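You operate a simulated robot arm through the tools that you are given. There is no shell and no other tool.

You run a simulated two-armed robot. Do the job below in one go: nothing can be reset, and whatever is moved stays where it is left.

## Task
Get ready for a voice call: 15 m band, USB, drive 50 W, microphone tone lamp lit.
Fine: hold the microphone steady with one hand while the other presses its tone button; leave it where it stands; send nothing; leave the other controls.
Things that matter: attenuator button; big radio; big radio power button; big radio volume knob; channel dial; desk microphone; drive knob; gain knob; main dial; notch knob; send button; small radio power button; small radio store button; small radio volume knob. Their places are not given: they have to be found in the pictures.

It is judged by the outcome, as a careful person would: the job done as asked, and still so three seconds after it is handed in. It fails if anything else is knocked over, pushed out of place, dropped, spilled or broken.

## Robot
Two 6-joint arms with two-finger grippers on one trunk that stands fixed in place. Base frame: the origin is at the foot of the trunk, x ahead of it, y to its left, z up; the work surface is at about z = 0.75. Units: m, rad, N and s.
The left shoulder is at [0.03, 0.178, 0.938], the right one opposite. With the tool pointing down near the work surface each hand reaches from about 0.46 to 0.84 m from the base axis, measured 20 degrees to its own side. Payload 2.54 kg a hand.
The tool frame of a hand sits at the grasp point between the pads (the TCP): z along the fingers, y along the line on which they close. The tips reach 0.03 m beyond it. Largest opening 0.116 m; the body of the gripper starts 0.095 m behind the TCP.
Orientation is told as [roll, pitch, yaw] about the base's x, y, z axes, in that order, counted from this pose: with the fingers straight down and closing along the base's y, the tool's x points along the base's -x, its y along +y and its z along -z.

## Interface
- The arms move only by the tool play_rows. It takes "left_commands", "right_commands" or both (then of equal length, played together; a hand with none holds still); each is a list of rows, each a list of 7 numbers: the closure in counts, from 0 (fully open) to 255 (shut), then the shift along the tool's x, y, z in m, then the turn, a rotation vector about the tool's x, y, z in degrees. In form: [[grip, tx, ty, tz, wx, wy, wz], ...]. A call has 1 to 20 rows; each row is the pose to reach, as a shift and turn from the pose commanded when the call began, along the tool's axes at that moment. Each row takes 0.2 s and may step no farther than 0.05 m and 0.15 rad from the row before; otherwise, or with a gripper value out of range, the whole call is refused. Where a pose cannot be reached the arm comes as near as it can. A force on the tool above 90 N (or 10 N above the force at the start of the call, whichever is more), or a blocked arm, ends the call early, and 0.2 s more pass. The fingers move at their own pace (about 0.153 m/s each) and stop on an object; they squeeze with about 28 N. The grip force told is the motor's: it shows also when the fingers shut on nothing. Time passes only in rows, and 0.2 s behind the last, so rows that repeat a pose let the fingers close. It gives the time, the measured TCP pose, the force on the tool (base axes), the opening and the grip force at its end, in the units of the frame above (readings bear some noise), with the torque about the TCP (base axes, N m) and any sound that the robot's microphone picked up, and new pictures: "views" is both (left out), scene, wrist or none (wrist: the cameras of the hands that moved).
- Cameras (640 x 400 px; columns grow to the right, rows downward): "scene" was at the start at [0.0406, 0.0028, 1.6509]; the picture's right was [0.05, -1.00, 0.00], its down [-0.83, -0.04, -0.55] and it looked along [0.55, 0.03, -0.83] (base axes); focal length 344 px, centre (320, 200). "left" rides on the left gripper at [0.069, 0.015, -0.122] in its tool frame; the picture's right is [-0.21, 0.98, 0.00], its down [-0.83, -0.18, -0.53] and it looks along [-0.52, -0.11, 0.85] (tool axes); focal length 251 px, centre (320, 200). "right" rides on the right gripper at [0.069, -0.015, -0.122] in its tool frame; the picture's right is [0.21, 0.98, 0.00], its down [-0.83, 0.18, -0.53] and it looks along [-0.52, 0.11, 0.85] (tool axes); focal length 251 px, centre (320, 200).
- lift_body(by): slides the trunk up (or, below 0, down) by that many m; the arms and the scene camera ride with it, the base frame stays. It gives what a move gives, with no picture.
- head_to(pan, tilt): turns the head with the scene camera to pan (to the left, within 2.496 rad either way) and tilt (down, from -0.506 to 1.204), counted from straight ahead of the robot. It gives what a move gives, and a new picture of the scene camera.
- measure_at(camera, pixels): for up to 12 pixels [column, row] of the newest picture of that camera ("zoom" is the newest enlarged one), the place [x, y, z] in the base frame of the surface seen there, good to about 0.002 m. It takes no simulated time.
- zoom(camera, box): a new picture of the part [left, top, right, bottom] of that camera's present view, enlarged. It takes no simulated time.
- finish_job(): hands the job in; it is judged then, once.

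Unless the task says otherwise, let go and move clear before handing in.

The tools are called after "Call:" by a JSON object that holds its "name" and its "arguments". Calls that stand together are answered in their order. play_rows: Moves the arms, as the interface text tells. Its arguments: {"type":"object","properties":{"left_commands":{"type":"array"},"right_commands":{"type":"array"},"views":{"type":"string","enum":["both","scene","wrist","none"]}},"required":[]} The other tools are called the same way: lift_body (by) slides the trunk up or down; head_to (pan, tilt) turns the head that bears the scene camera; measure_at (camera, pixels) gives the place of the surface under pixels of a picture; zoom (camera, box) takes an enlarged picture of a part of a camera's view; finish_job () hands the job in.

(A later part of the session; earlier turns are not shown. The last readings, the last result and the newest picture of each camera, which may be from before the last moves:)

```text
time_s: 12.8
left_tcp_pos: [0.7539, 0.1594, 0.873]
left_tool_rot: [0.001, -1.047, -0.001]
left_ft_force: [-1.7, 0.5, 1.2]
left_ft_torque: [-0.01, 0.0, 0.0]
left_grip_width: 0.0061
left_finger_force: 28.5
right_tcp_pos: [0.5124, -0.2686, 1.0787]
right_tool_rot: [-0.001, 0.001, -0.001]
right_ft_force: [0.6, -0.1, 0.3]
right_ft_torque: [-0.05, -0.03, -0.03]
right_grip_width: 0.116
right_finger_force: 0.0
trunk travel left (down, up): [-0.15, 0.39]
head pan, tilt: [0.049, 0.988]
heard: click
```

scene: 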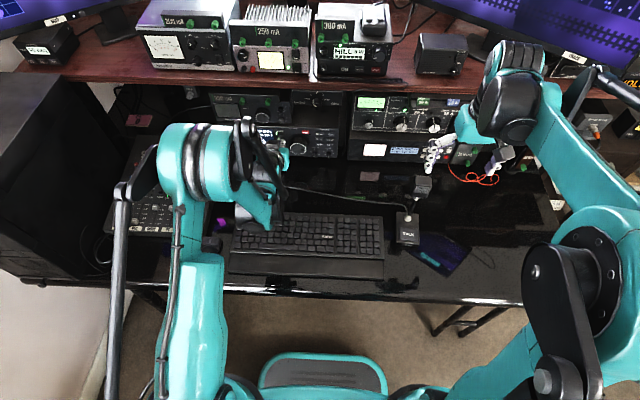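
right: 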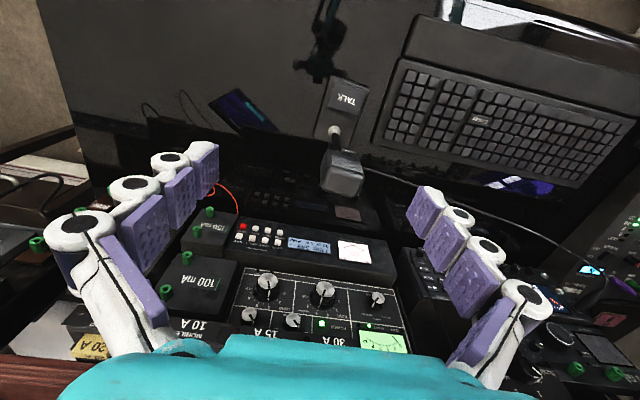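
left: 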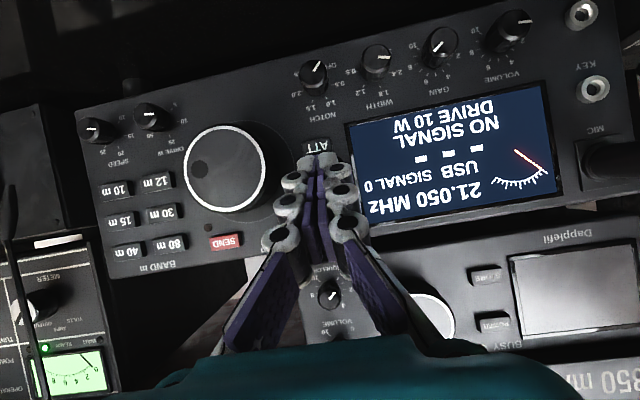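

The display now reads 21.050 MHz USB. I'll back off and move in front of the DRIVE knob with fingers part open and pitch about -72°, then measure it up close.

Call:
{"name": "play_rows", "arguments": {"left_commands": [[255, 0.01, 0, -0.0173, 0, 0, 0], [255, 0.02, 0, -0.0346, 0, 0, 0], [167, 0.029, -0.03, -0.0365, 0, -3, 0], [167, 0.04, -0.06, -0.037, 0, -6, 0], [167, 0.05, -0.09, -0.038, 0, -9, 0], [167, 0.0578, -0.1087, -0.0382, 0, -12, 0], [167, 0.0578, -0.1087, -0.0382, 0, -12, 0]]}}

Call:
{"name": "zoom", "arguments": {"camera": "left", "box": [240, 60, 400, 200]}}

```text
time_s: 14.4
left_tcp_pos: [0.7325, 0.0406, 0.8642]
left_tool_rot: [-0.007, -1.252, 0.012]
left_ft_force: [-50.9, 27.7, -15.0]
left_ft_torque: [-0.52, 0.16, 3.18]
left_grip_width: 0.0903
left_finger_force: 28.1
left hand out of reach, approached as far as the arm can: row 3, 4, 5, 6, 7
right_tcp_pos: [0.5099, -0.2678, 1.0813]
right_tool_rot: [-0.004, -0.004, -0.001]
right_ft_force: [-0.6, 0.6, -0.9]
right_ft_torque: [0.0, 0.01, 0.05]
right_grip_width: 0.116
right_finger_force: 0.0
trunk travel left (down, up): [-0.15, 0.39]
head pan, tilt: [0.049, 0.988]
```

scene: 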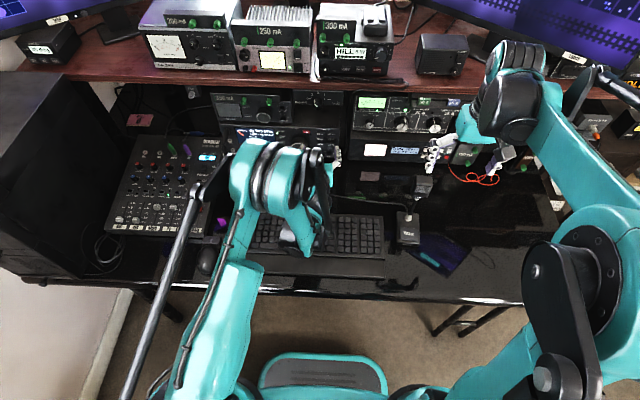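
left: 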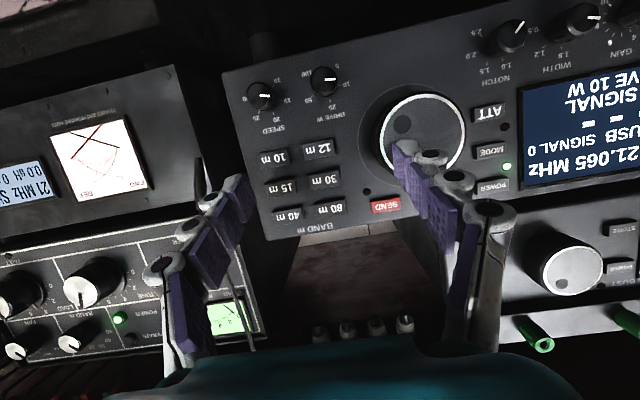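

```text
2.86 times, centred on (320, 130) of left
```

zoom: 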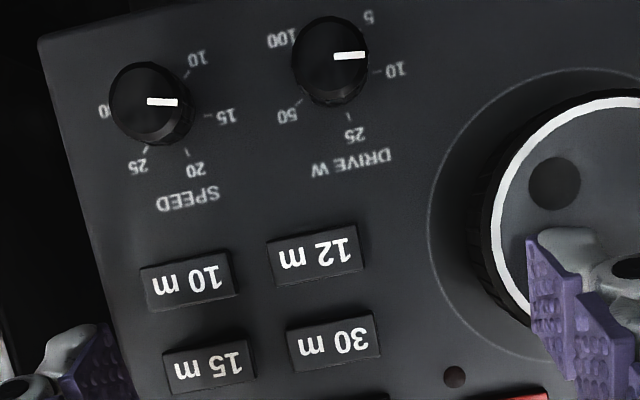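

The arm couldn't reach that tilt. The left hand stayed forward and a finger has pressed the main dial with about 50 N, and the display now shows 21.065 MHz. I'll relieve it straight away by retracting towards -x and easing the tilt, with the fingers held at their present width.

Call:
{"name": "play_rows", "arguments": {"left_commands": [[57, -0.0033, 0, -0.0221, 0, 3, 0], [57, -0.0161, 0, -0.0473, 0, 6, 0], [57, -0.0368, 0, -0.0646, 0, 9, 0], [57, -0.0606, 0, -0.0723, 0, 12, 0], [57, -0.0606, 0, -0.0723, 0, 12, 0]]}}

```text
time_s: 15.6
left_tcp_pos: [0.6832, 0.036, 0.9438]
left_tool_rot: [-0.002, -1.046, 0.0]
left_ft_force: [-0.8, -0.4, -0.1]
left_ft_torque: [0.02, -0.02, 0.02]
left_grip_width: 0.0901
left_finger_force: 0.0
right_tcp_pos: [0.513, -0.2688, 1.079]
right_tool_rot: [0.0, -0.002, -0.001]
right_ft_force: [0.3, -0.2, -0.1]
right_ft_torque: [-0.01, -0.02, -0.01]
right_grip_width: 0.116
right_finger_force: 0.1
trunk travel left (down, up): [-0.15, 0.39]
head pan, tilt: [0.049, 0.988]
```

scene: 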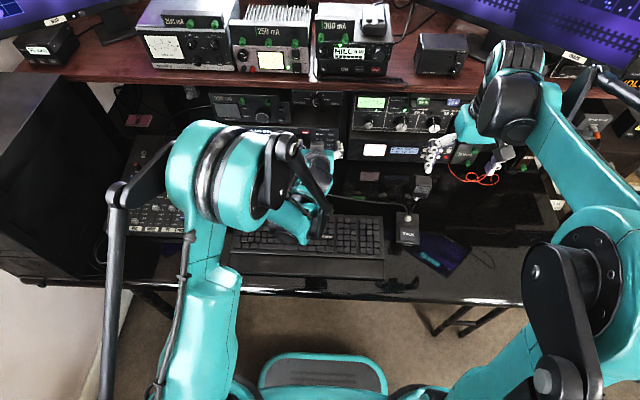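
left: 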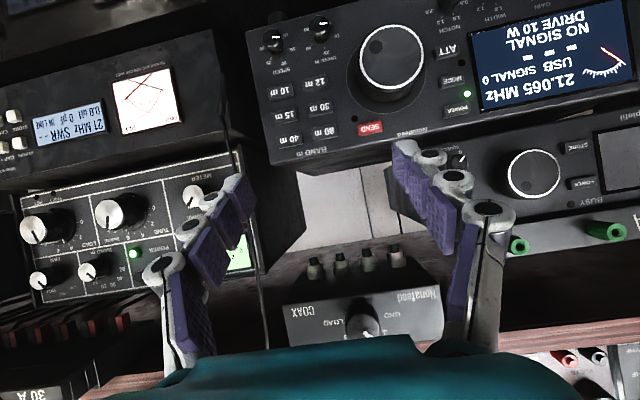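

It's clear of the dial now and forces are near zero, with the display at 21.065 MHz USB. I'll check whether the radio body shifted and zoom in on the panel.

Call:
{"name": "measure_at", "arguments": {"camera": "left", "pixels": [[288, 111], [287, 88], [287, 137], [370, 127], [392, 55], [321, 28], [276, 40], [457, 112], [450, 77], [447, 50]]}}

Call:
{"name": "zoom", "arguments": {"camera": "left", "box": [240, 5, 480, 165]}}

Call:
{"name": "zoom", "arguments": {"camera": "scene", "box": [205, 85, 345, 165]}}

Call:
{"name": "measure_at", "arguments": {"camera": "zoom", "pixels": [[572, 268], [573, 243], [522, 243], [458, 233], [342, 230], [560, 45], [600, 215]]}}

```text
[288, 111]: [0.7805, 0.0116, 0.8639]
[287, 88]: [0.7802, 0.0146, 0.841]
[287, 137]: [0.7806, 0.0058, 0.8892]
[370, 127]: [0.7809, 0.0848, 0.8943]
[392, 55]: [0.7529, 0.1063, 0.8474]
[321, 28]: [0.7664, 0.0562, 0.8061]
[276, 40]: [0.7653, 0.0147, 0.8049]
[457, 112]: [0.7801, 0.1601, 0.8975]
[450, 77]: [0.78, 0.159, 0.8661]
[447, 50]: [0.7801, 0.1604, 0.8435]
```

```text
2.50 times, centred on (360, 85) of left
```

zoom: 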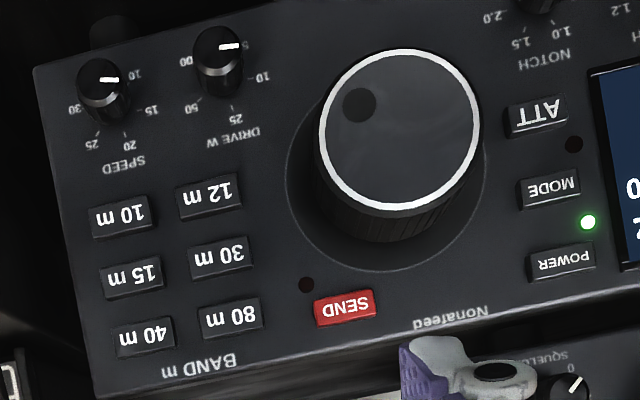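

```text
4.57 times, centred on (275, 125) of scene
```

zoom: 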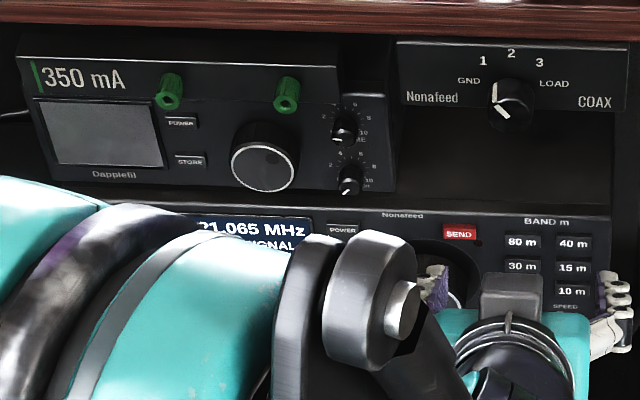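

```text
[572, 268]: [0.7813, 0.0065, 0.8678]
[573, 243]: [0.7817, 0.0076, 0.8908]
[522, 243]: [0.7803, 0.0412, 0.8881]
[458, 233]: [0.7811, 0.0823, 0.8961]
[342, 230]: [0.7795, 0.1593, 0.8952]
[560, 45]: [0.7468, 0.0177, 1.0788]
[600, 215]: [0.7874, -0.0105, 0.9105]
```

The radio hasn't moved, but the dial needs to go back to 21.050. The left hand was hitting its minimum-reach limit, so I'll retract slightly and raise the trunk 0.2 m to free up room for the horizontal tool poses.

Call:
{"name": "play_rows", "arguments": {"left_commands": [[57, 0.01, 0, -0.0173, 0, 0, 0], [57, 0.01, 0, -0.0173, 0, 0, 0]], "views": "none"}}

Call:
{"name": "lift_body", "arguments": {"by": 0.1}}

Call:
{"name": "lift_body", "arguments": {"by": 0.1}}

Call:
{"name": "head_to", "arguments": {"pan": 0.049, "tilt": 0.988}}

```text
time_s: 16.2
left_tcp_pos: [0.664, 0.037, 0.9438]
left_tool_rot: [-0.001, -1.047, -0.003]
left_ft_force: [-0.1, -0.8, 0.0]
left_ft_torque: [-0.04, 0.01, -0.03]
left_grip_width: 0.0901
left_finger_force: 0.1
right_tcp_pos: [0.513, -0.2688, 1.0793]
right_tool_rot: [0.0, 0.0, -0.002]
right_ft_force: [-0.2, -0.1, 0.6]
right_ft_torque: [-0.02, 0.04, -0.02]
right_grip_width: 0.116
right_finger_force: 0.0
trunk travel left (down, up): [-0.15, 0.39]
head pan, tilt: [0.049, 0.988]
```

```text
time_s: 17.5
left_tcp_pos: [0.6633, 0.0368, 1.0426]
left_tool_rot: [-0.001, -1.049, 0.0]
left_ft_force: [-0.2, 0.4, -0.5]
left_ft_torque: [-0.02, -0.03, -0.04]
left_grip_width: 0.0903
left_finger_force: 0.1
right_tcp_pos: [0.5128, -0.2687, 1.1796]
right_tool_rot: [-0.001, 0.0, 0.0]
right_ft_force: [-0.3, 0.7, -0.4]
right_ft_torque: [-0.01, 0.01, 0.02]
right_grip_width: 0.1158
right_finger_force: 0.1
trunk travel left (down, up): [-0.25, 0.29]
head pan, tilt: [0.049, 0.988]
```

```text
time_s: 18.9
left_tcp_pos: [0.6639, 0.0375, 1.1433]
left_tool_rot: [-0.001, -1.047, 0.0]
left_ft_force: [0.9, -0.1, -0.8]
left_ft_torque: [0.0, -0.03, 0.04]
left_grip_width: 0.09
left_finger_force: 0.1
right_tcp_pos: [0.5145, -0.2692, 1.2792]
right_tool_rot: [-0.001, 0.0, 0.001]
right_ft_force: [-0.3, -0.4, 0.0]
right_ft_torque: [0.01, 0.01, 0.02]
right_grip_width: 0.1162
right_finger_force: 0.1
trunk travel left (down, up): [-0.35, 0.19]
head pan, tilt: [0.049, 0.988]
```

```text
time_s: 19.5
left_tcp_pos: [0.6632, 0.0371, 1.1437]
left_tool_rot: [0.001, -1.049, -0.002]
left_ft_force: [0.0, -0.5, -0.2]
left_ft_torque: [-0.02, -0.01, 0.02]
left_grip_width: 0.0903
left_finger_force: 0.1
right_tcp_pos: [0.5118, -0.2691, 1.2803]
right_tool_rot: [0.0, 0.001, -0.001]
right_ft_force: [-0.5, 1.0, 0.4]
right_ft_torque: [0.01, -0.01, -0.02]
right_grip_width: 0.1161
right_finger_force: 0.1
trunk travel left (down, up): [-0.35, 0.19]
head pan, tilt: [0.049, 0.988]
```

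scene: 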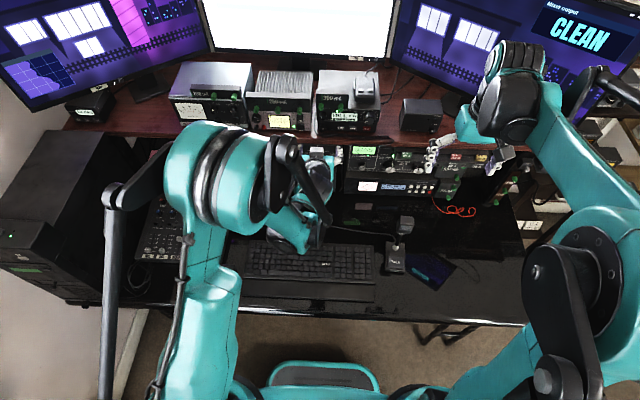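

There's more room now with the trunk up. I'll bring the left hand straight down in front of the main dial, staying clear of the shelf edge, with about 66 mm between the fingers.

Call:
{"name": "play_rows", "arguments": {"left_commands": [[110, -0.0135, 0, 0.0234, 0, 0, 0], [110, 0.0217, 0.0096, 0.0437, 0, 0, 0], [110, 0.0568, 0.0191, 0.064, 0, 0, 0], [110, 0.092, 0.0287, 0.0843, 0, 0, 0], [110, 0.1271, 0.0383, 0.1046, 0, 0, 0], [110, 0.1623, 0.0479, 0.1249, 0, 0, 0], [110, 0.1975, 0.0574, 0.1452, 0, 0, 0], [110, 0.2326, 0.067, 0.1655, 0, 0, 0], [110, 0.2326, 0.067, 0.1655, 0, 0, 0]]}}

Call:
{"name": "zoom", "arguments": {"camera": "left", "box": [220, 40, 460, 200]}}

```text
time_s: 21.5
left_tcp_pos: [0.7568, 0.0873, 0.9001]
left_tool_rot: [-0.002, -1.045, 0.0]
left_ft_force: [-13.1, -0.4, -4.7]
left_ft_torque: [0.06, 0.18, -0.22]
left_grip_width: 0.0652
left_finger_force: 0.1
left hand out of reach, approached as far as the arm can: row 4, 5, 6, 7, 8, 9
right_tcp_pos: [0.5101, -0.2696, 1.2809]
right_tool_rot: [-0.001, -0.003, -0.001]
right_ft_force: [0.1, 0.4, 0.6]
right_ft_torque: [-0.02, -0.06, -0.01]
right_grip_width: 0.1157
right_finger_force: 0.0
trunk travel left (down, up): [-0.35, 0.19]
head pan, tilt: [0.049, 0.988]
heard: click
```

scene: 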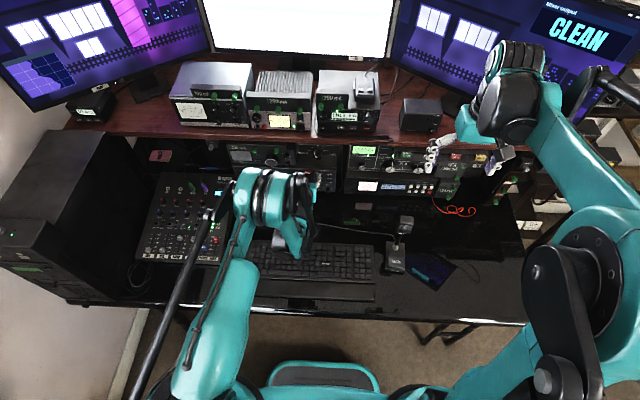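
left: 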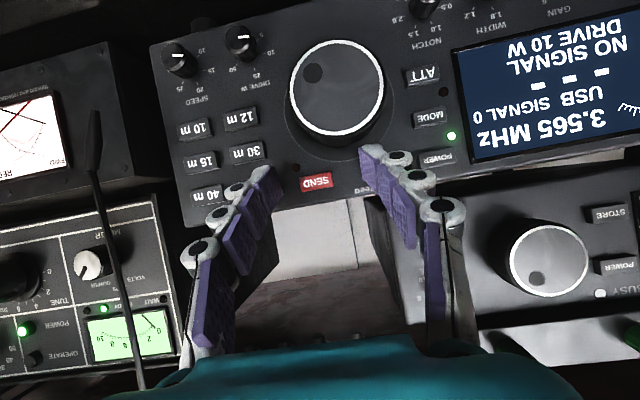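

```text
2.50 times, centred on (340, 120) of left
```

zoom: 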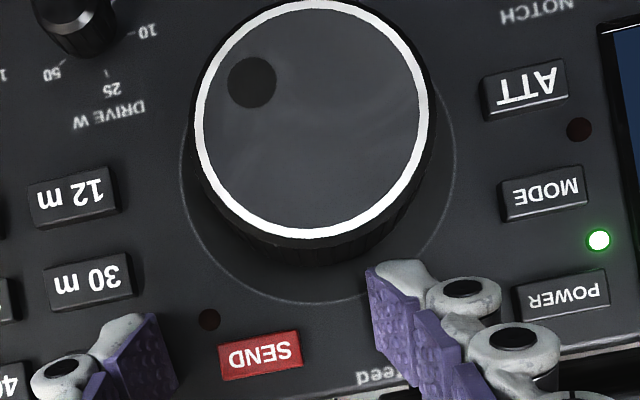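

That made reach worse: the arm was pushed forward and tapped a band button, and the display now reads 3.565 MHz USB. No transmission has occurred, as the lamp beside SEND is still dark. I'll retract now while easing the tilt so the pose stays reachable.

Call:
{"name": "play_rows", "arguments": {"left_commands": [[110, 0.0034, 0, -0.0119, 0, 5, 0], [110, 0.0063, 0, -0.031, 0, 12, 0], [110, -0.001, 0, -0.0583, 0, 18, 0], [110, -0.0195, 0, -0.0863, 0, 25, 0]]}}

```text
time_s: 22.5
left_tcp_pos: [0.6901, 0.0895, 0.9596]
left_tool_rot: [0.001, -0.61, 0.001]
left_ft_force: [0.6, -0.6, -0.2]
left_ft_torque: [0.01, 0.0, 0.0]
left_grip_width: 0.066
left_finger_force: 0.1
right_tcp_pos: [0.5121, -0.2684, 1.28]
right_tool_rot: [0.001, -0.002, 0.0]
right_ft_force: [-0.3, -0.3, 0.2]
right_ft_torque: [-0.02, -0.05, 0.01]
right_grip_width: 0.1161
right_finger_force: 0.1
trunk travel left (down, up): [-0.35, 0.19]
head pan, tilt: [0.049, 0.988]
```

scene: 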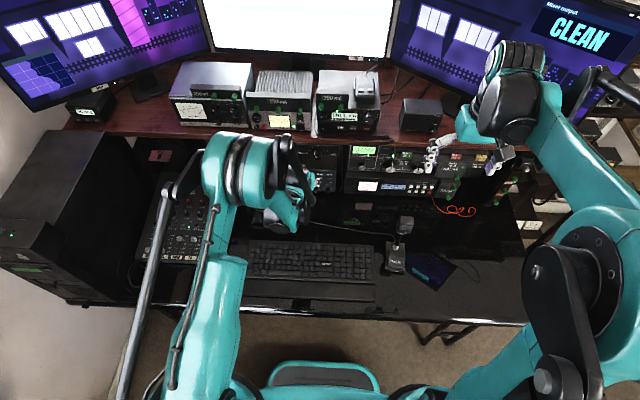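
left: 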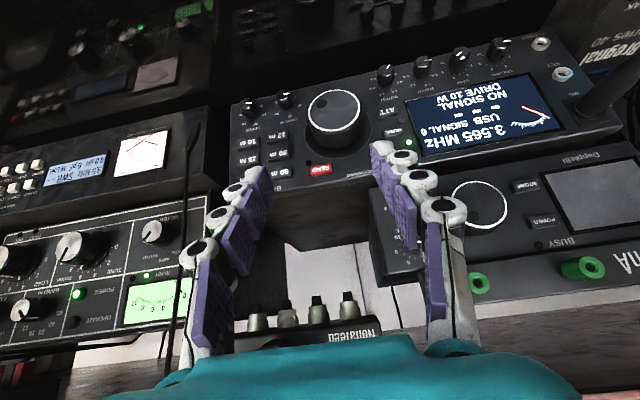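

It's clear again: TCP (0.690, 0.090, 0.960), forces near zero. Before any more moves I'll measure points on the left arm's links to understand its geometry and limits.

Call:
{"name": "measure_at", "arguments": {"camera": "scene", "pixels": [[240, 150], [225, 170], [260, 170], [285, 160], [230, 220], [215, 300], [195, 380], [170, 190], [150, 290], [290, 150], [295, 200], [275, 215]]}}

Call:
{"name": "measure_at", "arguments": {"camera": "scene", "pixels": [[510, 60], [500, 100], [540, 60], [580, 150], [600, 240], [560, 300], [545, 275], [550, 385], [600, 85], [630, 110], [480, 130], [615, 380]]}}

Call:
{"name": "zoom", "arguments": {"camera": "scene", "box": [100, 110, 360, 400]}}

```text
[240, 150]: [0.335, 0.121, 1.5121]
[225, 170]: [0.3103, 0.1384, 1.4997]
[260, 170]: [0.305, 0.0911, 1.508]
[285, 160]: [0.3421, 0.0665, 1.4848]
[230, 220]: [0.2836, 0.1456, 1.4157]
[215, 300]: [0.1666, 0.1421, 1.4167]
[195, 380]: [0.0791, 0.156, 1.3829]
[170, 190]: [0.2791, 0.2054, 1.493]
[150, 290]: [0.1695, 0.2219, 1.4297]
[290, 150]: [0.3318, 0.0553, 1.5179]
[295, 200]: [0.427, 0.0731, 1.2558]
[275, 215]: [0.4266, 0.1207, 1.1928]
```

```text
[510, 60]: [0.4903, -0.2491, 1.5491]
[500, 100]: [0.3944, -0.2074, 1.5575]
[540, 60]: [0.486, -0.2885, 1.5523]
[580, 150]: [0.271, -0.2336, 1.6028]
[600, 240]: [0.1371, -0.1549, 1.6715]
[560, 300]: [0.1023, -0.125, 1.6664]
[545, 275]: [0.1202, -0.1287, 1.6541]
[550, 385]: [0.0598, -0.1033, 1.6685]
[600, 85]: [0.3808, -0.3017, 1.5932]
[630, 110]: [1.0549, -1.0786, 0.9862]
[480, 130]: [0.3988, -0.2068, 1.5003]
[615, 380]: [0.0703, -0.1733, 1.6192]
```

```text
1.38 times, centred on (230, 255) of scene
```

zoom: 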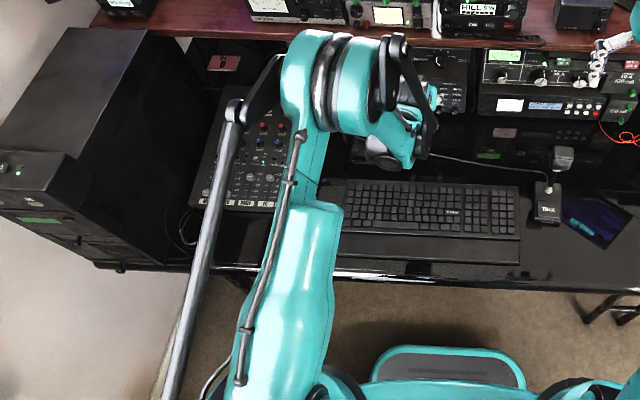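

The link measurements show an elbow-up arm: from a raised shoulder the hand can't bend up far enough relative to the forearm, so a lower trunk suits the horizontal poses. I'll lift both hands clear first, moving the right one away from the mic, and then lower the trunk.

Call:
{"name": "play_rows", "arguments": {"left_commands": [[110, -0.0154, 0, -0.0394, 0, 0, 0], [110, -0.0308, 0, -0.0788, 0, 0, 0], [110, -0.0462, 0, -0.1182, 0, 0, 0], [110, -0.0616, 0, -0.1576, 0, 0, 0], [110, -0.0771, 0, -0.1971, 0, 0, 0], [110, -0.0925, 0, -0.2365, 0, 0, 0], [110, -0.1079, 0, -0.2759, 0, 0, 0], [110, -0.1233, 0, -0.3153, 0, 0, 0], [110, -0.1387, 0, -0.3547, 0, 0, 0]], "right_commands": [[0, 0.0058, -0.0169, -0.0133, 0, 0, 0], [0, 0.0116, -0.0338, -0.0267, 0, 0, 0], [0, 0.0173, -0.0507, -0.04, 0, 0, 0], [0, 0.0231, -0.0676, -0.0533, 0, 0, 0], [0, 0.0289, -0.0844, -0.0667, 0, 0, 0], [0, 0.0347, -0.1013, -0.08, 0, 0, 0], [0, 0.0404, -0.1182, -0.0933, 0, 0, 0], [0, 0.0462, -0.1351, -0.1067, 0, 0, 0], [0, 0.052, -0.152, -0.12, 0, 0, 0]]}}

```text
time_s: 24.5
left_tcp_pos: [0.6025, 0.0887, 1.3293]
left_tool_rot: [0.0, -0.614, -0.002]
left_ft_force: [1.2, 0.0, 0.6]
left_ft_torque: [0.05, -0.01, 0.0]
left_grip_width: 0.0661
left_finger_force: 0.0
right_tcp_pos: [0.4599, -0.4218, 1.3997]
right_tool_rot: [0.0, -0.001, -0.001]
right_ft_force: [0.0, -0.3, 0.3]
right_ft_torque: [0.01, -0.04, 0.01]
right_grip_width: 0.116
right_finger_force: 0.0
trunk travel left (down, up): [-0.35, 0.19]
head pan, tilt: [0.049, 0.988]
```

scene: 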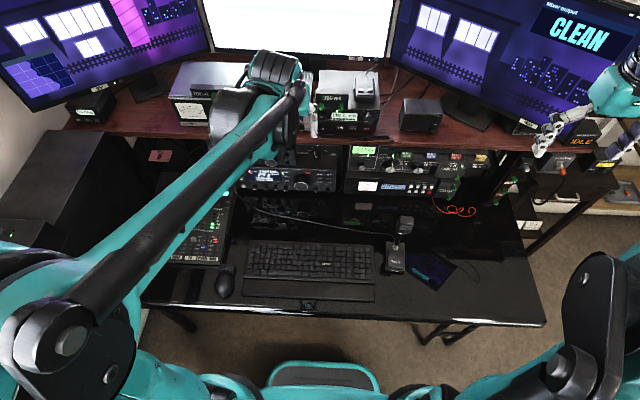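
right: 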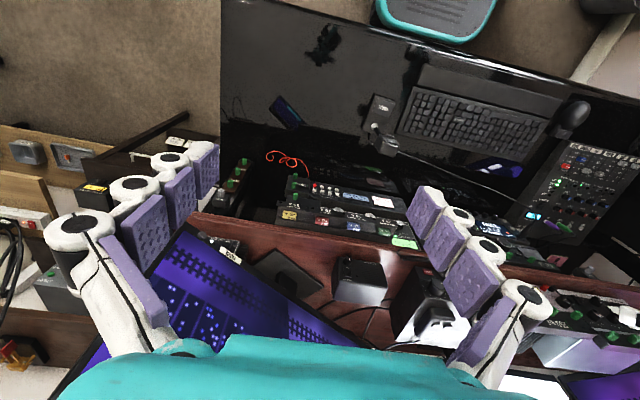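
left: 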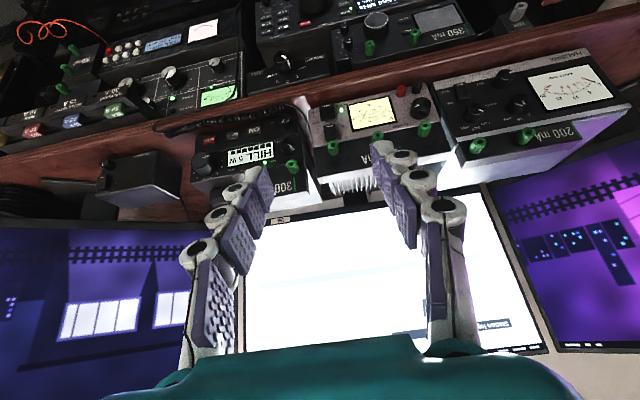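

Both hands are clear and high. I'll lower the trunk in steps to 0.15 m below where it started.

Call:
{"name": "lift_body", "arguments": {"by": -0.2}}

Call:
{"name": "lift_body", "arguments": {"by": -0.14}}

Call:
{"name": "head_to", "arguments": {"pan": 0.049, "tilt": 0.9}}

```text
time_s: 26.6
left_tcp_pos: [0.6042, 0.0891, 1.1279]
left_tool_rot: [0.0, -0.61, 0.0]
left_ft_force: [-0.5, -0.5, 0.5]
left_ft_torque: [0.04, 0.02, -0.01]
left_grip_width: 0.066
left_finger_force: 0.1
right_tcp_pos: [0.4614, -0.4205, 1.1992]
right_tool_rot: [-0.001, -0.001, 0.0]
right_ft_force: [0.0, 0.2, -0.8]
right_ft_torque: [0.01, -0.01, -0.01]
right_grip_width: 0.1161
right_finger_force: 0.0
trunk travel left (down, up): [-0.15, 0.39]
head pan, tilt: [0.049, 0.988]
```

```text
time_s: 28.3
left_tcp_pos: [0.6046, 0.0896, 0.9877]
left_tool_rot: [-0.002, -0.612, 0.0]
left_ft_force: [-0.4, -0.3, 0.5]
left_ft_torque: [0.02, 0.0, 0.0]
left_grip_width: 0.066
left_finger_force: 0.0
right_tcp_pos: [0.4623, -0.421, 1.0609]
right_tool_rot: [0.001, 0.0, -0.001]
right_ft_force: [0.6, -0.2, -0.5]
right_ft_torque: [0.02, 0.02, -0.02]
right_grip_width: 0.1159
right_finger_force: 0.1
trunk travel left (down, up): [-0.01, 0.53]
head pan, tilt: [0.049, 0.988]
```

```text
time_s: 29.0
left_tcp_pos: [0.604, 0.0891, 0.9879]
left_tool_rot: [0.0, -0.611, -0.001]
left_ft_force: [0.1, -0.5, 0.5]
left_ft_torque: [0.0, 0.0, 0.01]
left_grip_width: 0.0661
left_finger_force: 0.1
right_tcp_pos: [0.462, -0.4212, 1.0594]
right_tool_rot: [0.001, 0.0, 0.0]
right_ft_force: [0.1, -1.0, 0.4]
right_ft_torque: [-0.01, 0.01, 0.0]
right_grip_width: 0.116
right_finger_force: 0.0
trunk travel left (down, up): [-0.01, 0.53]
head pan, tilt: [0.049, 0.901]
```

scene: 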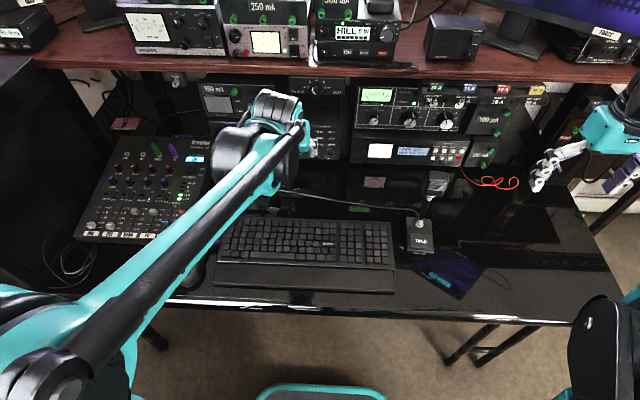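

The trunk is low and the view is clear. I'll re-tilt the left hand to about -65° at a safe distance in front of the radio and check that it's reachable.

Call:
{"name": "play_rows", "arguments": {"left_commands": [[110, -0.0036, 0.003, 0.0123, 0, -6, 0], [110, -0.0072, 0.006, 0.0246, 0, -12, 0], [110, -0.0108, 0.009, 0.0369, 0, -18, 0], [110, -0.0144, 0.012, 0.0492, 0, -24, 0], [110, -0.018, 0.015, 0.0615, 0, -30, 0], [110, -0.018, 0.015, 0.0615, 0, -30, 0]]}}

Call:
{"name": "zoom", "arguments": {"camera": "left", "box": [230, 0, 470, 150]}}

```text
time_s: 30.4
left_tcp_pos: [0.6539, 0.1028, 0.9475]
left_tool_rot: [0.0, -1.137, 0.0]
left_ft_force: [0.4, 0.4, 0.6]
left_ft_torque: [0.06, -0.01, -0.02]
left_grip_width: 0.066
left_finger_force: 0.1
right_tcp_pos: [0.4633, -0.4191, 1.059]
right_tool_rot: [0.0, 0.001, 0.0]
right_ft_force: [0.6, 0.2, 0.2]
right_ft_torque: [-0.01, 0.03, -0.01]
right_grip_width: 0.1159
right_finger_force: 0.0
trunk travel left (down, up): [-0.01, 0.53]
head pan, tilt: [0.049, 0.901]
```

scene: 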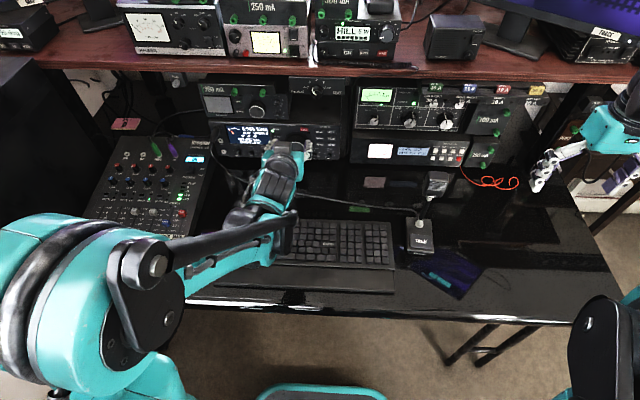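
left: 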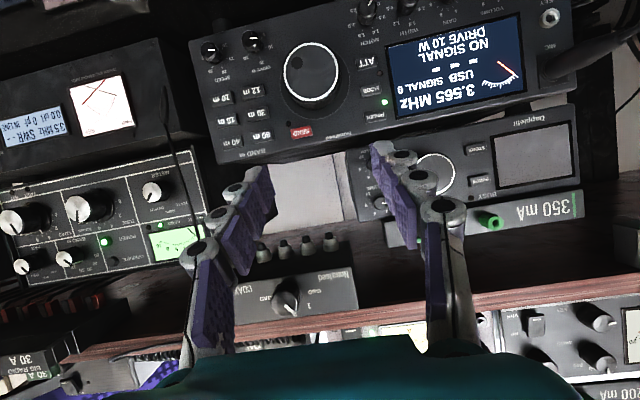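

```text
2.67 times, centred on (350, 75) of left
```

zoom: 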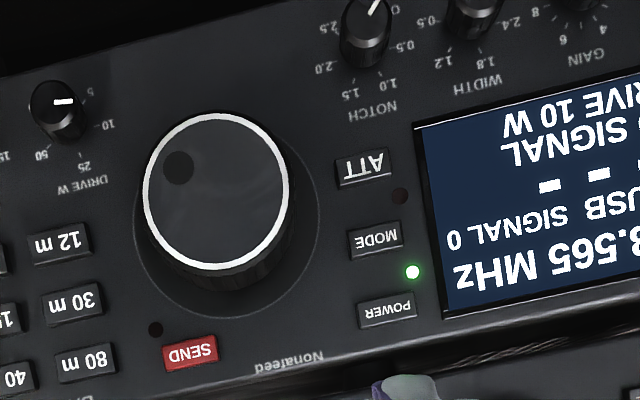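

That's reachable with forces near zero. I'll measure the main dial's rim and the two knobs from here.

Call:
{"name": "measure_at", "arguments": {"camera": "zoom", "pixels": [[217, 190], [152, 193], [284, 187], [216, 122], [219, 260], [178, 168], [300, 190], [140, 195], [55, 103], [62, 118], [190, 350], [156, 330]]}}

Call:
{"name": "zoom", "arguments": {"camera": "left", "box": [195, 10, 275, 60]}}

Call:
{"name": "measure_at", "arguments": {"camera": "zoom", "pixels": [[455, 200], [430, 190], [480, 190], [460, 180], [460, 220], [120, 270]]}}

```text
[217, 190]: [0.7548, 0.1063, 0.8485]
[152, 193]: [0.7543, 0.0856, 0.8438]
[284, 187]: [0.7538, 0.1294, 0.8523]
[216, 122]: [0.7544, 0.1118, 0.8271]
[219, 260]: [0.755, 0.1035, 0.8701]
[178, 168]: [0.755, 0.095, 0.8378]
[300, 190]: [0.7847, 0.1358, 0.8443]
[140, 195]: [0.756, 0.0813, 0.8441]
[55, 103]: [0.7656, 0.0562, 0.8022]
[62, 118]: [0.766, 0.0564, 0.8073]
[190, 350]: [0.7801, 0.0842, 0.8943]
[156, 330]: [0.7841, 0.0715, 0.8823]
```

```text
8.00 times, centred on (235, 35) of left
```

zoom: 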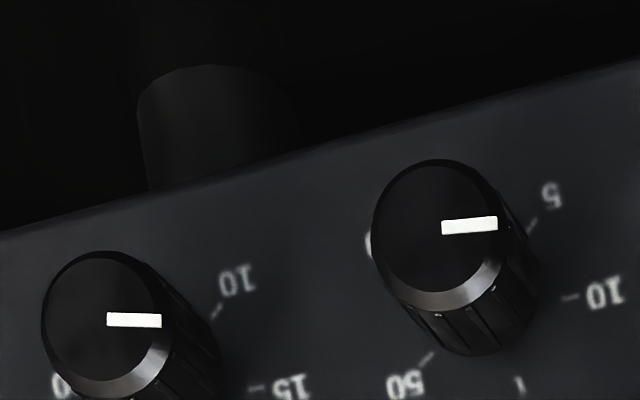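

```text
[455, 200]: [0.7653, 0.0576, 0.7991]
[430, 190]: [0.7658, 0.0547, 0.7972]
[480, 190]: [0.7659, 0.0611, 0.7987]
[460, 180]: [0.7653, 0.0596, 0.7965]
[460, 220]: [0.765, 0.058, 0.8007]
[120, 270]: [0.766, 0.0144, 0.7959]
```

The dial centre is at about (y 0.107, z 0.8486), front face x=0.7545, radius about 25 mm. I'll bring the left hand to 1 cm short of it with the fingers straddling the dial, then check alignment before gripping.

Call:
{"name": "play_rows", "arguments": {"left_commands": [[119, 0.0139, 0.0007, 0.0233, 0, 0, 0], [119, 0.0278, 0.0014, 0.0466, 0, 0, 0], [119, 0.0417, 0.002, 0.0698, 0, 0, 0], [119, 0.0556, 0.0027, 0.0931, 0, 0, 0], [119, 0.0556, 0.0027, 0.0931, 0, 0, 0]]}}

Call:
{"name": "zoom", "arguments": {"camera": "left", "box": [220, 60, 460, 220]}}

Call:
{"name": "zoom", "arguments": {"camera": "scene", "box": [240, 110, 340, 180]}}

```text
time_s: 31.6
left_tcp_pos: [0.7148, 0.1057, 0.8581]
left_tool_rot: [0.0, -1.133, 0.0]
left_ft_force: [0.3, 0.6, -0.2]
left_ft_torque: [-0.03, 0.02, -0.01]
left_grip_width: 0.0618
left_finger_force: 0.0
right_tcp_pos: [0.4615, -0.4205, 1.0599]
right_tool_rot: [-0.001, 0.0, 0.0]
right_ft_force: [-0.3, 0.0, 0.9]
right_ft_torque: [0.0, -0.01, -0.03]
right_grip_width: 0.1161
right_finger_force: 0.0
trunk travel left (down, up): [-0.01, 0.53]
head pan, tilt: [0.049, 0.901]
```

scene: 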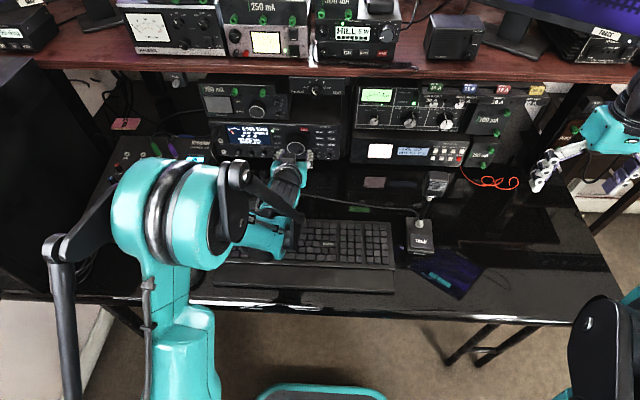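
left: 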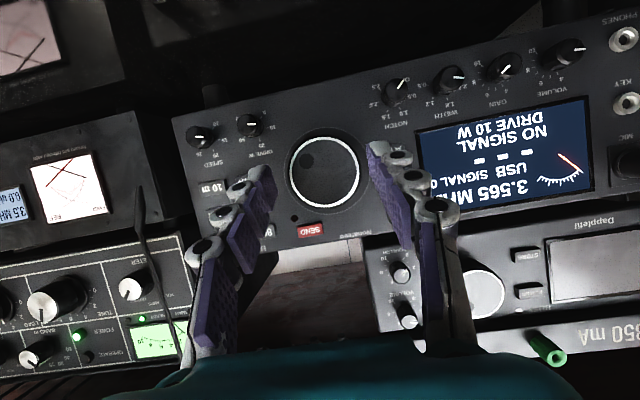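

```text
2.50 times, centred on (340, 140) of left
```

zoom: 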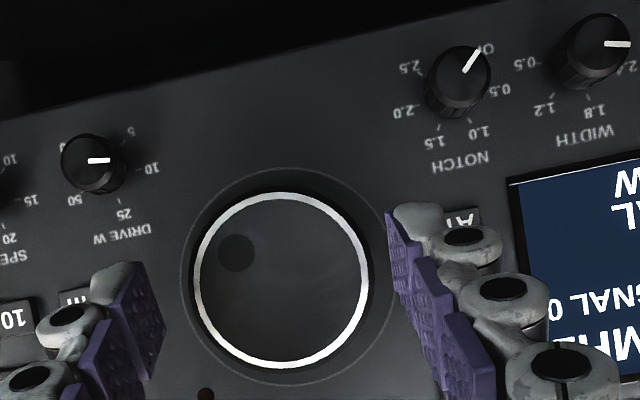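

```text
5.71 times, centred on (290, 145) of scene
```

zoom: 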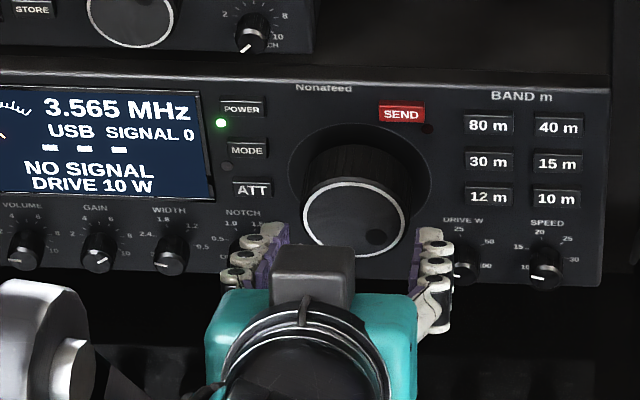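

The display and both fingers are now visible in the scene zoom, with tips at (272,230) and (430,234) straddling the dial at (354,217). I'll measure the tips to confirm height and centering.

Call:
{"name": "measure_at", "arguments": {"camera": "zoom", "pixels": [[273, 228], [273, 234], [430, 232], [430, 238], [286, 245], [418, 248], [354, 217], [245, 240], [452, 255]]}}

Call:
{"name": "measure_at", "arguments": {"camera": "left", "pixels": [[378, 148], [374, 156], [255, 172], [270, 180], [325, 172], [392, 190]]}}

```text
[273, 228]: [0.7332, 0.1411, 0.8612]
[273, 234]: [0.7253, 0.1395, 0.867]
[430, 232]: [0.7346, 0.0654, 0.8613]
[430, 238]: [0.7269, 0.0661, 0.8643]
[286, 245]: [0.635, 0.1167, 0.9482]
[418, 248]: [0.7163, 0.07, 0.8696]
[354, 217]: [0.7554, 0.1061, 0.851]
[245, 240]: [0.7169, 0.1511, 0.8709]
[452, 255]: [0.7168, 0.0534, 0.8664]
```

```text
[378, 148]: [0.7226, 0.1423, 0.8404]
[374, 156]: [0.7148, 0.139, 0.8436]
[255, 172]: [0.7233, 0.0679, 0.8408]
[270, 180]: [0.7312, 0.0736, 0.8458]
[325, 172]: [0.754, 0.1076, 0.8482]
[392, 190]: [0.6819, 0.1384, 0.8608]
```

The fingers are within about 2 mm of centre. I'll advance about 35 mm around the dial with a 2 mm shift in y, watching forces before closing.

Call:
{"name": "play_rows", "arguments": {"left_commands": [[119, -0.0037, 0.001, 0.0079, 0, 0, 0], [119, -0.0074, 0.002, 0.0159, 0, 0, 0], [119, -0.0111, 0.002, 0.0238, 0, 0, 0], [119, -0.0148, 0.002, 0.0317, 0, 0, 0], [119, -0.0148, 0.002, 0.0317, 0, 0, 0]]}}

Call:
{"name": "zoom", "arguments": {"camera": "left", "box": [220, 60, 460, 220]}}

Call:
{"name": "zoom", "arguments": {"camera": "scene", "box": [240, 110, 340, 180]}}

```text
time_s: 32.8
left_tcp_pos: [0.7499, 0.1087, 0.8587]
left_tool_rot: [0.0, -1.133, -0.001]
left_ft_force: [0.9, 0.1, 0.4]
left_ft_torque: [-0.01, 0.01, 0.03]
left_grip_width: 0.0618
left_finger_force: 0.0
right_tcp_pos: [0.4616, -0.4204, 1.0595]
right_tool_rot: [-0.001, -0.001, 0.0]
right_ft_force: [-0.1, 0.3, 0.3]
right_ft_torque: [0.0, -0.02, -0.01]
right_grip_width: 0.1162
right_finger_force: 0.1
trunk travel left (down, up): [-0.01, 0.53]
head pan, tilt: [0.049, 0.901]
```

scene: 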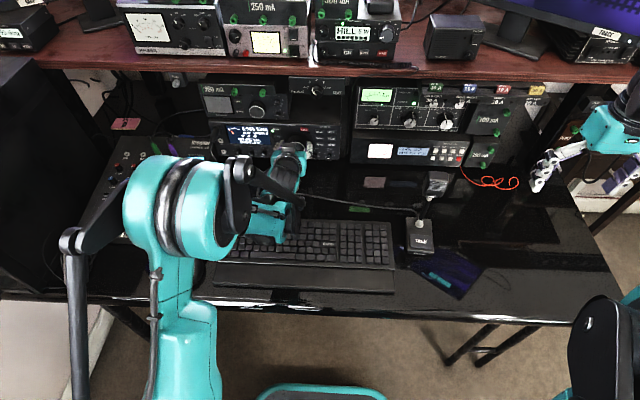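
left: 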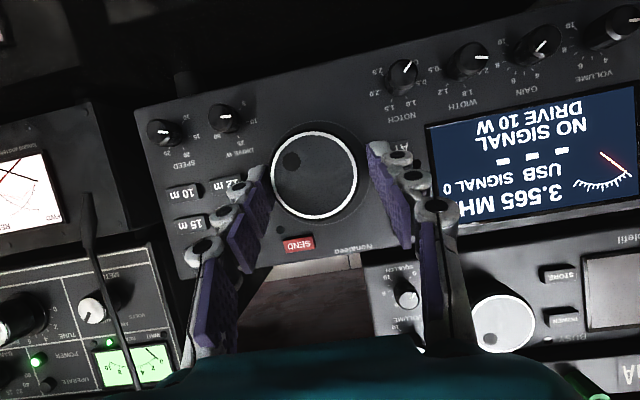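

```text
2.50 times, centred on (340, 140) of left
```

zoom: 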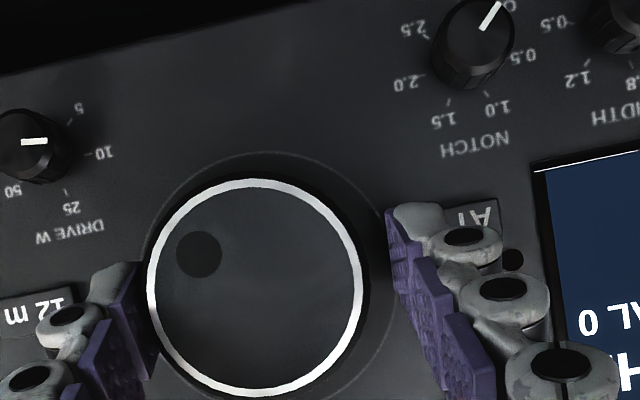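

```text
5.71 times, centred on (290, 145) of scene
```

zoom: 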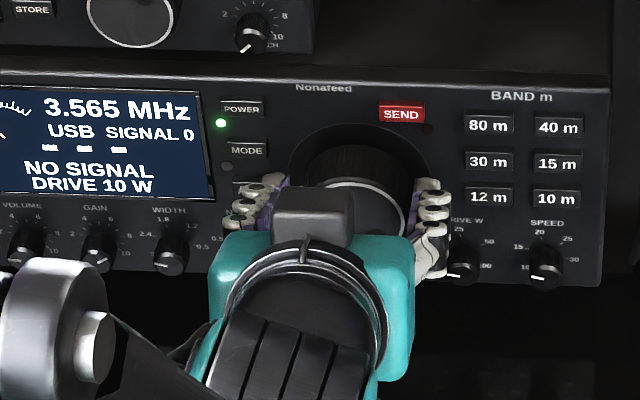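

The fingers straddle the dial evenly with no contact. I'll close gently on the dial and check the reading.

Call:
{"name": "play_rows", "arguments": {"left_commands": [[140, 0, 0, 0, 0, 0, 0], [170, 0, 0, 0, 0, 0, 0], [170, 0, 0, 0, 0, 0, 0]], "views": "wrist"}}

Call:
{"name": "zoom", "arguments": {"camera": "scene", "box": [240, 110, 340, 180]}}

```text
time_s: 33.6
left_tcp_pos: [0.7487, 0.1059, 0.8577]
left_tool_rot: [0.002, -1.134, -0.004]
left_ft_force: [-6.0, -15.8, -3.7]
left_ft_torque: [-0.11, 0.14, -1.03]
left_grip_width: 0.0529
left_finger_force: 45.0
right_tcp_pos: [0.461, -0.4234, 1.0594]
right_tool_rot: [0.001, 0.001, -0.003]
right_ft_force: [-0.8, -0.5, -0.6]
right_ft_torque: [-0.01, 0.01, 0.03]
right_grip_width: 0.1158
right_finger_force: 0.0
trunk travel left (down, up): [-0.01, 0.53]
head pan, tilt: [0.049, 0.901]
```

left: 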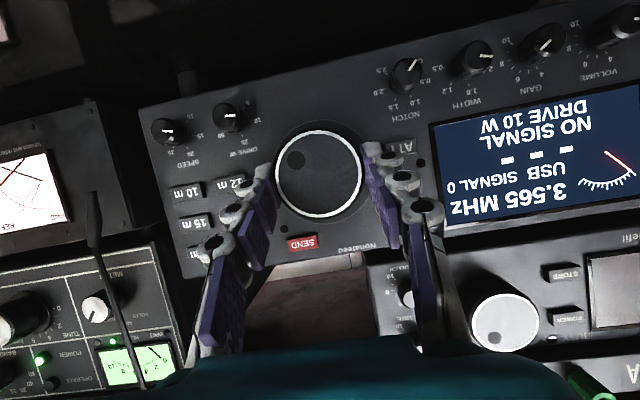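

```text
5.71 times, centred on (290, 145) of scene
```

zoom: 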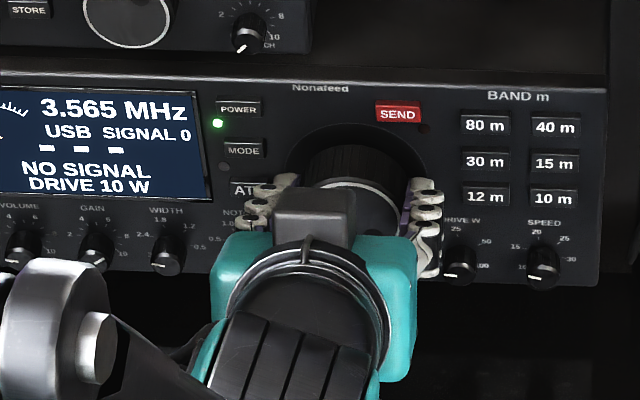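

The dial is gripped (width 52.9 mm) but with about 16 N sideways, so I'll shift 2.5 mm to -y to centre the grip. Then I'll turn counter-clockwise by a first 6° and read the display.

Call:
{"name": "play_rows", "arguments": {"left_commands": [[170, 0, -0.0025, 0, 0, 0, 0], [170, 0, -0.002, 0, 1.27, 0, -2.72], [170, 0, -0.0016, 0, 2.54, 0, -5.44], [170, 0, -0.0016, 0, 2.54, 0, -5.44]], "views": "wrist"}}

Call:
{"name": "zoom", "arguments": {"camera": "scene", "box": [220, 110, 320, 180]}}

```text
time_s: 34.6
left_tcp_pos: [0.7494, 0.1073, 0.8575]
left_tool_rot: [-0.243, -1.122, 0.22]
left_ft_force: [-8.8, -9.4, -4.2]
left_ft_torque: [-0.07, 0.22, -0.21]
left_grip_width: 0.053
left_finger_force: 45.5
right_tcp_pos: [0.4628, -0.4222, 1.0591]
right_tool_rot: [0.0, 0.001, 0.0]
right_ft_force: [-0.3, 0.0, 0.1]
right_ft_torque: [0.04, -0.04, 0.03]
right_grip_width: 0.1158
right_finger_force: 0.0
trunk travel left (down, up): [-0.01, 0.53]
head pan, tilt: [0.049, 0.901]
```

left: 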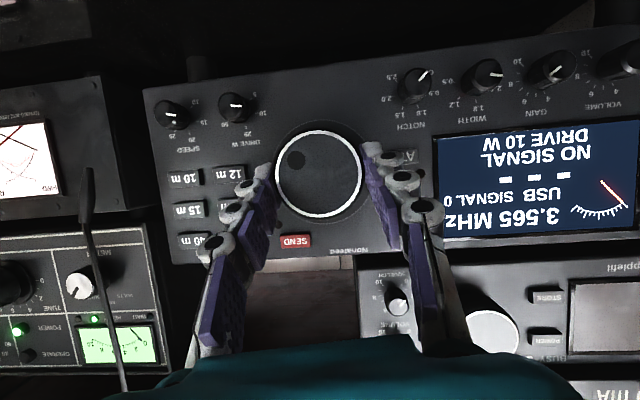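

```text
5.71 times, centred on (270, 145) of scene
```

zoom: 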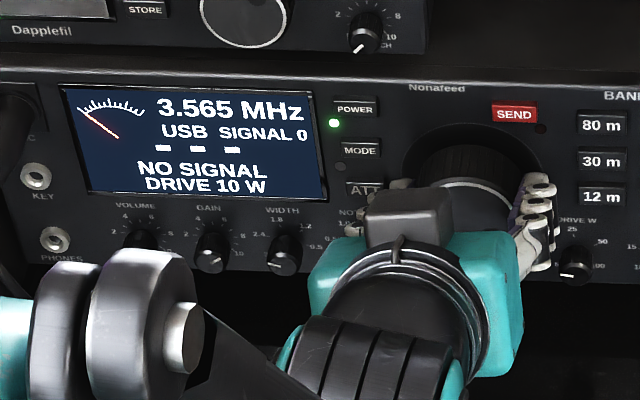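

The dial appears to turn with the hand (dimple fixed in the wrist view), but the display is unchanged, so it may step coarsely. I'll turn another 6° counter-clockwise.

Call:
{"name": "play_rows", "arguments": {"left_commands": [[170, 0, 0.0002, 0, 1.27, 0, -2.72], [170, 0, 0.0004, 0, 2.54, 0, -5.44], [170, 0, 0.0004, 0, 2.54, 0, -5.44]], "views": "wrist"}}

Call:
{"name": "zoom", "arguments": {"camera": "scene", "box": [220, 110, 320, 180]}}

```text
time_s: 35.4
left_tcp_pos: [0.7503, 0.1087, 0.8578]
left_tool_rot: [-0.466, -1.088, 0.418]
left_ft_force: [-13.2, -4.0, -8.5]
left_ft_torque: [-0.02, 0.5, -0.18]
left_grip_width: 0.0527
left_finger_force: 45.4
right_tcp_pos: [0.4624, -0.4212, 1.0604]
right_tool_rot: [0.002, 0.0, 0.0]
right_ft_force: [-0.4, -0.3, 0.3]
right_ft_torque: [-0.03, 0.02, 0.02]
right_grip_width: 0.116
right_finger_force: 0.1
trunk travel left (down, up): [-0.01, 0.53]
head pan, tilt: [0.049, 0.901]
```

left: 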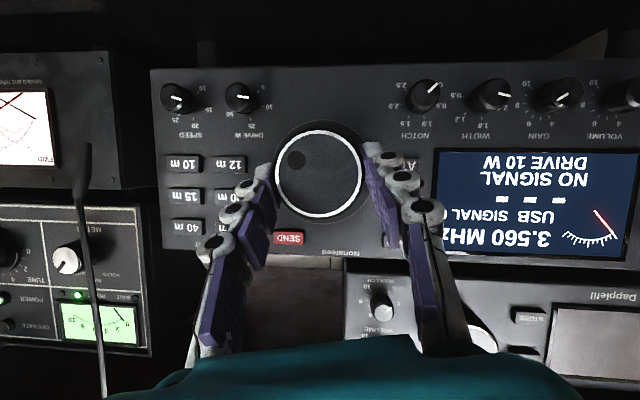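

```text
5.71 times, centred on (270, 145) of scene
```

zoom: 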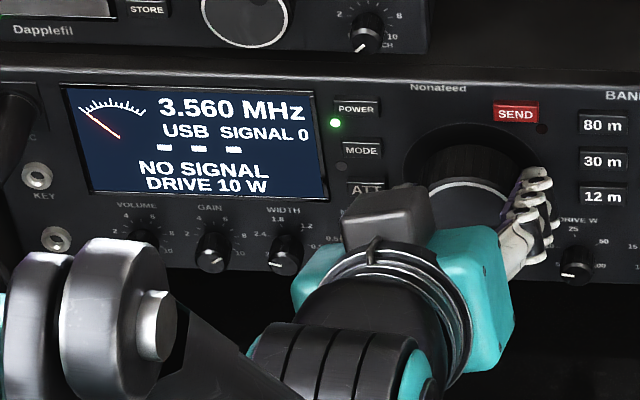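

The dial steps in 5 kHz clicks and now reads 3.560, so two more steps are needed. I'll ease back 2 mm in x to relieve the axial force and turn another 9°.

Call:
{"name": "play_rows", "arguments": {"left_commands": [[170, 0.0008, 0, -0.0018, 0, 0, 0], [170, 0.0008, 0.0005, -0.0018, 1.9, 0, -4.08], [170, 0.0008, 0.001, -0.0018, 3.8, 0, -8.15], [170, 0.0008, 0.001, -0.0018, 3.8, 0, -8.15]], "views": "wrist"}}

Call:
{"name": "zoom", "arguments": {"camera": "scene", "box": [220, 110, 320, 180]}}

```text
time_s: 36.4
left_tcp_pos: [0.7497, 0.1097, 0.8573]
left_tool_rot: [-0.739, -1.01, 0.656]
left_ft_force: [7.0, 1.0, -4.6]
left_ft_torque: [0.02, 0.01, 0.14]
left_grip_width: 0.0528
left_finger_force: 45.0
right_tcp_pos: [0.4635, -0.4201, 1.0587]
right_tool_rot: [-0.002, 0.003, 0.0]
right_ft_force: [-1.0, -0.4, 0.5]
right_ft_torque: [0.02, -0.01, 0.0]
right_grip_width: 0.1158
right_finger_force: 0.1
trunk travel left (down, up): [-0.01, 0.53]
head pan, tilt: [0.049, 0.901]
```

left: 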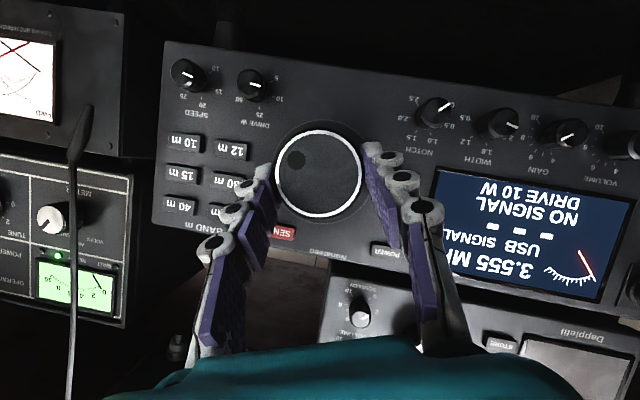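

```text
5.71 times, centred on (270, 145) of scene
```

zoom: 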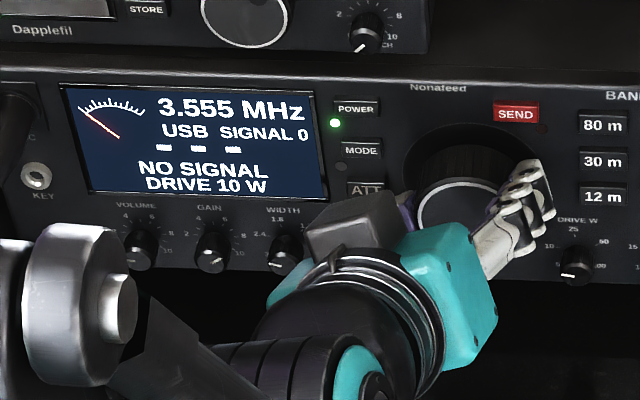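

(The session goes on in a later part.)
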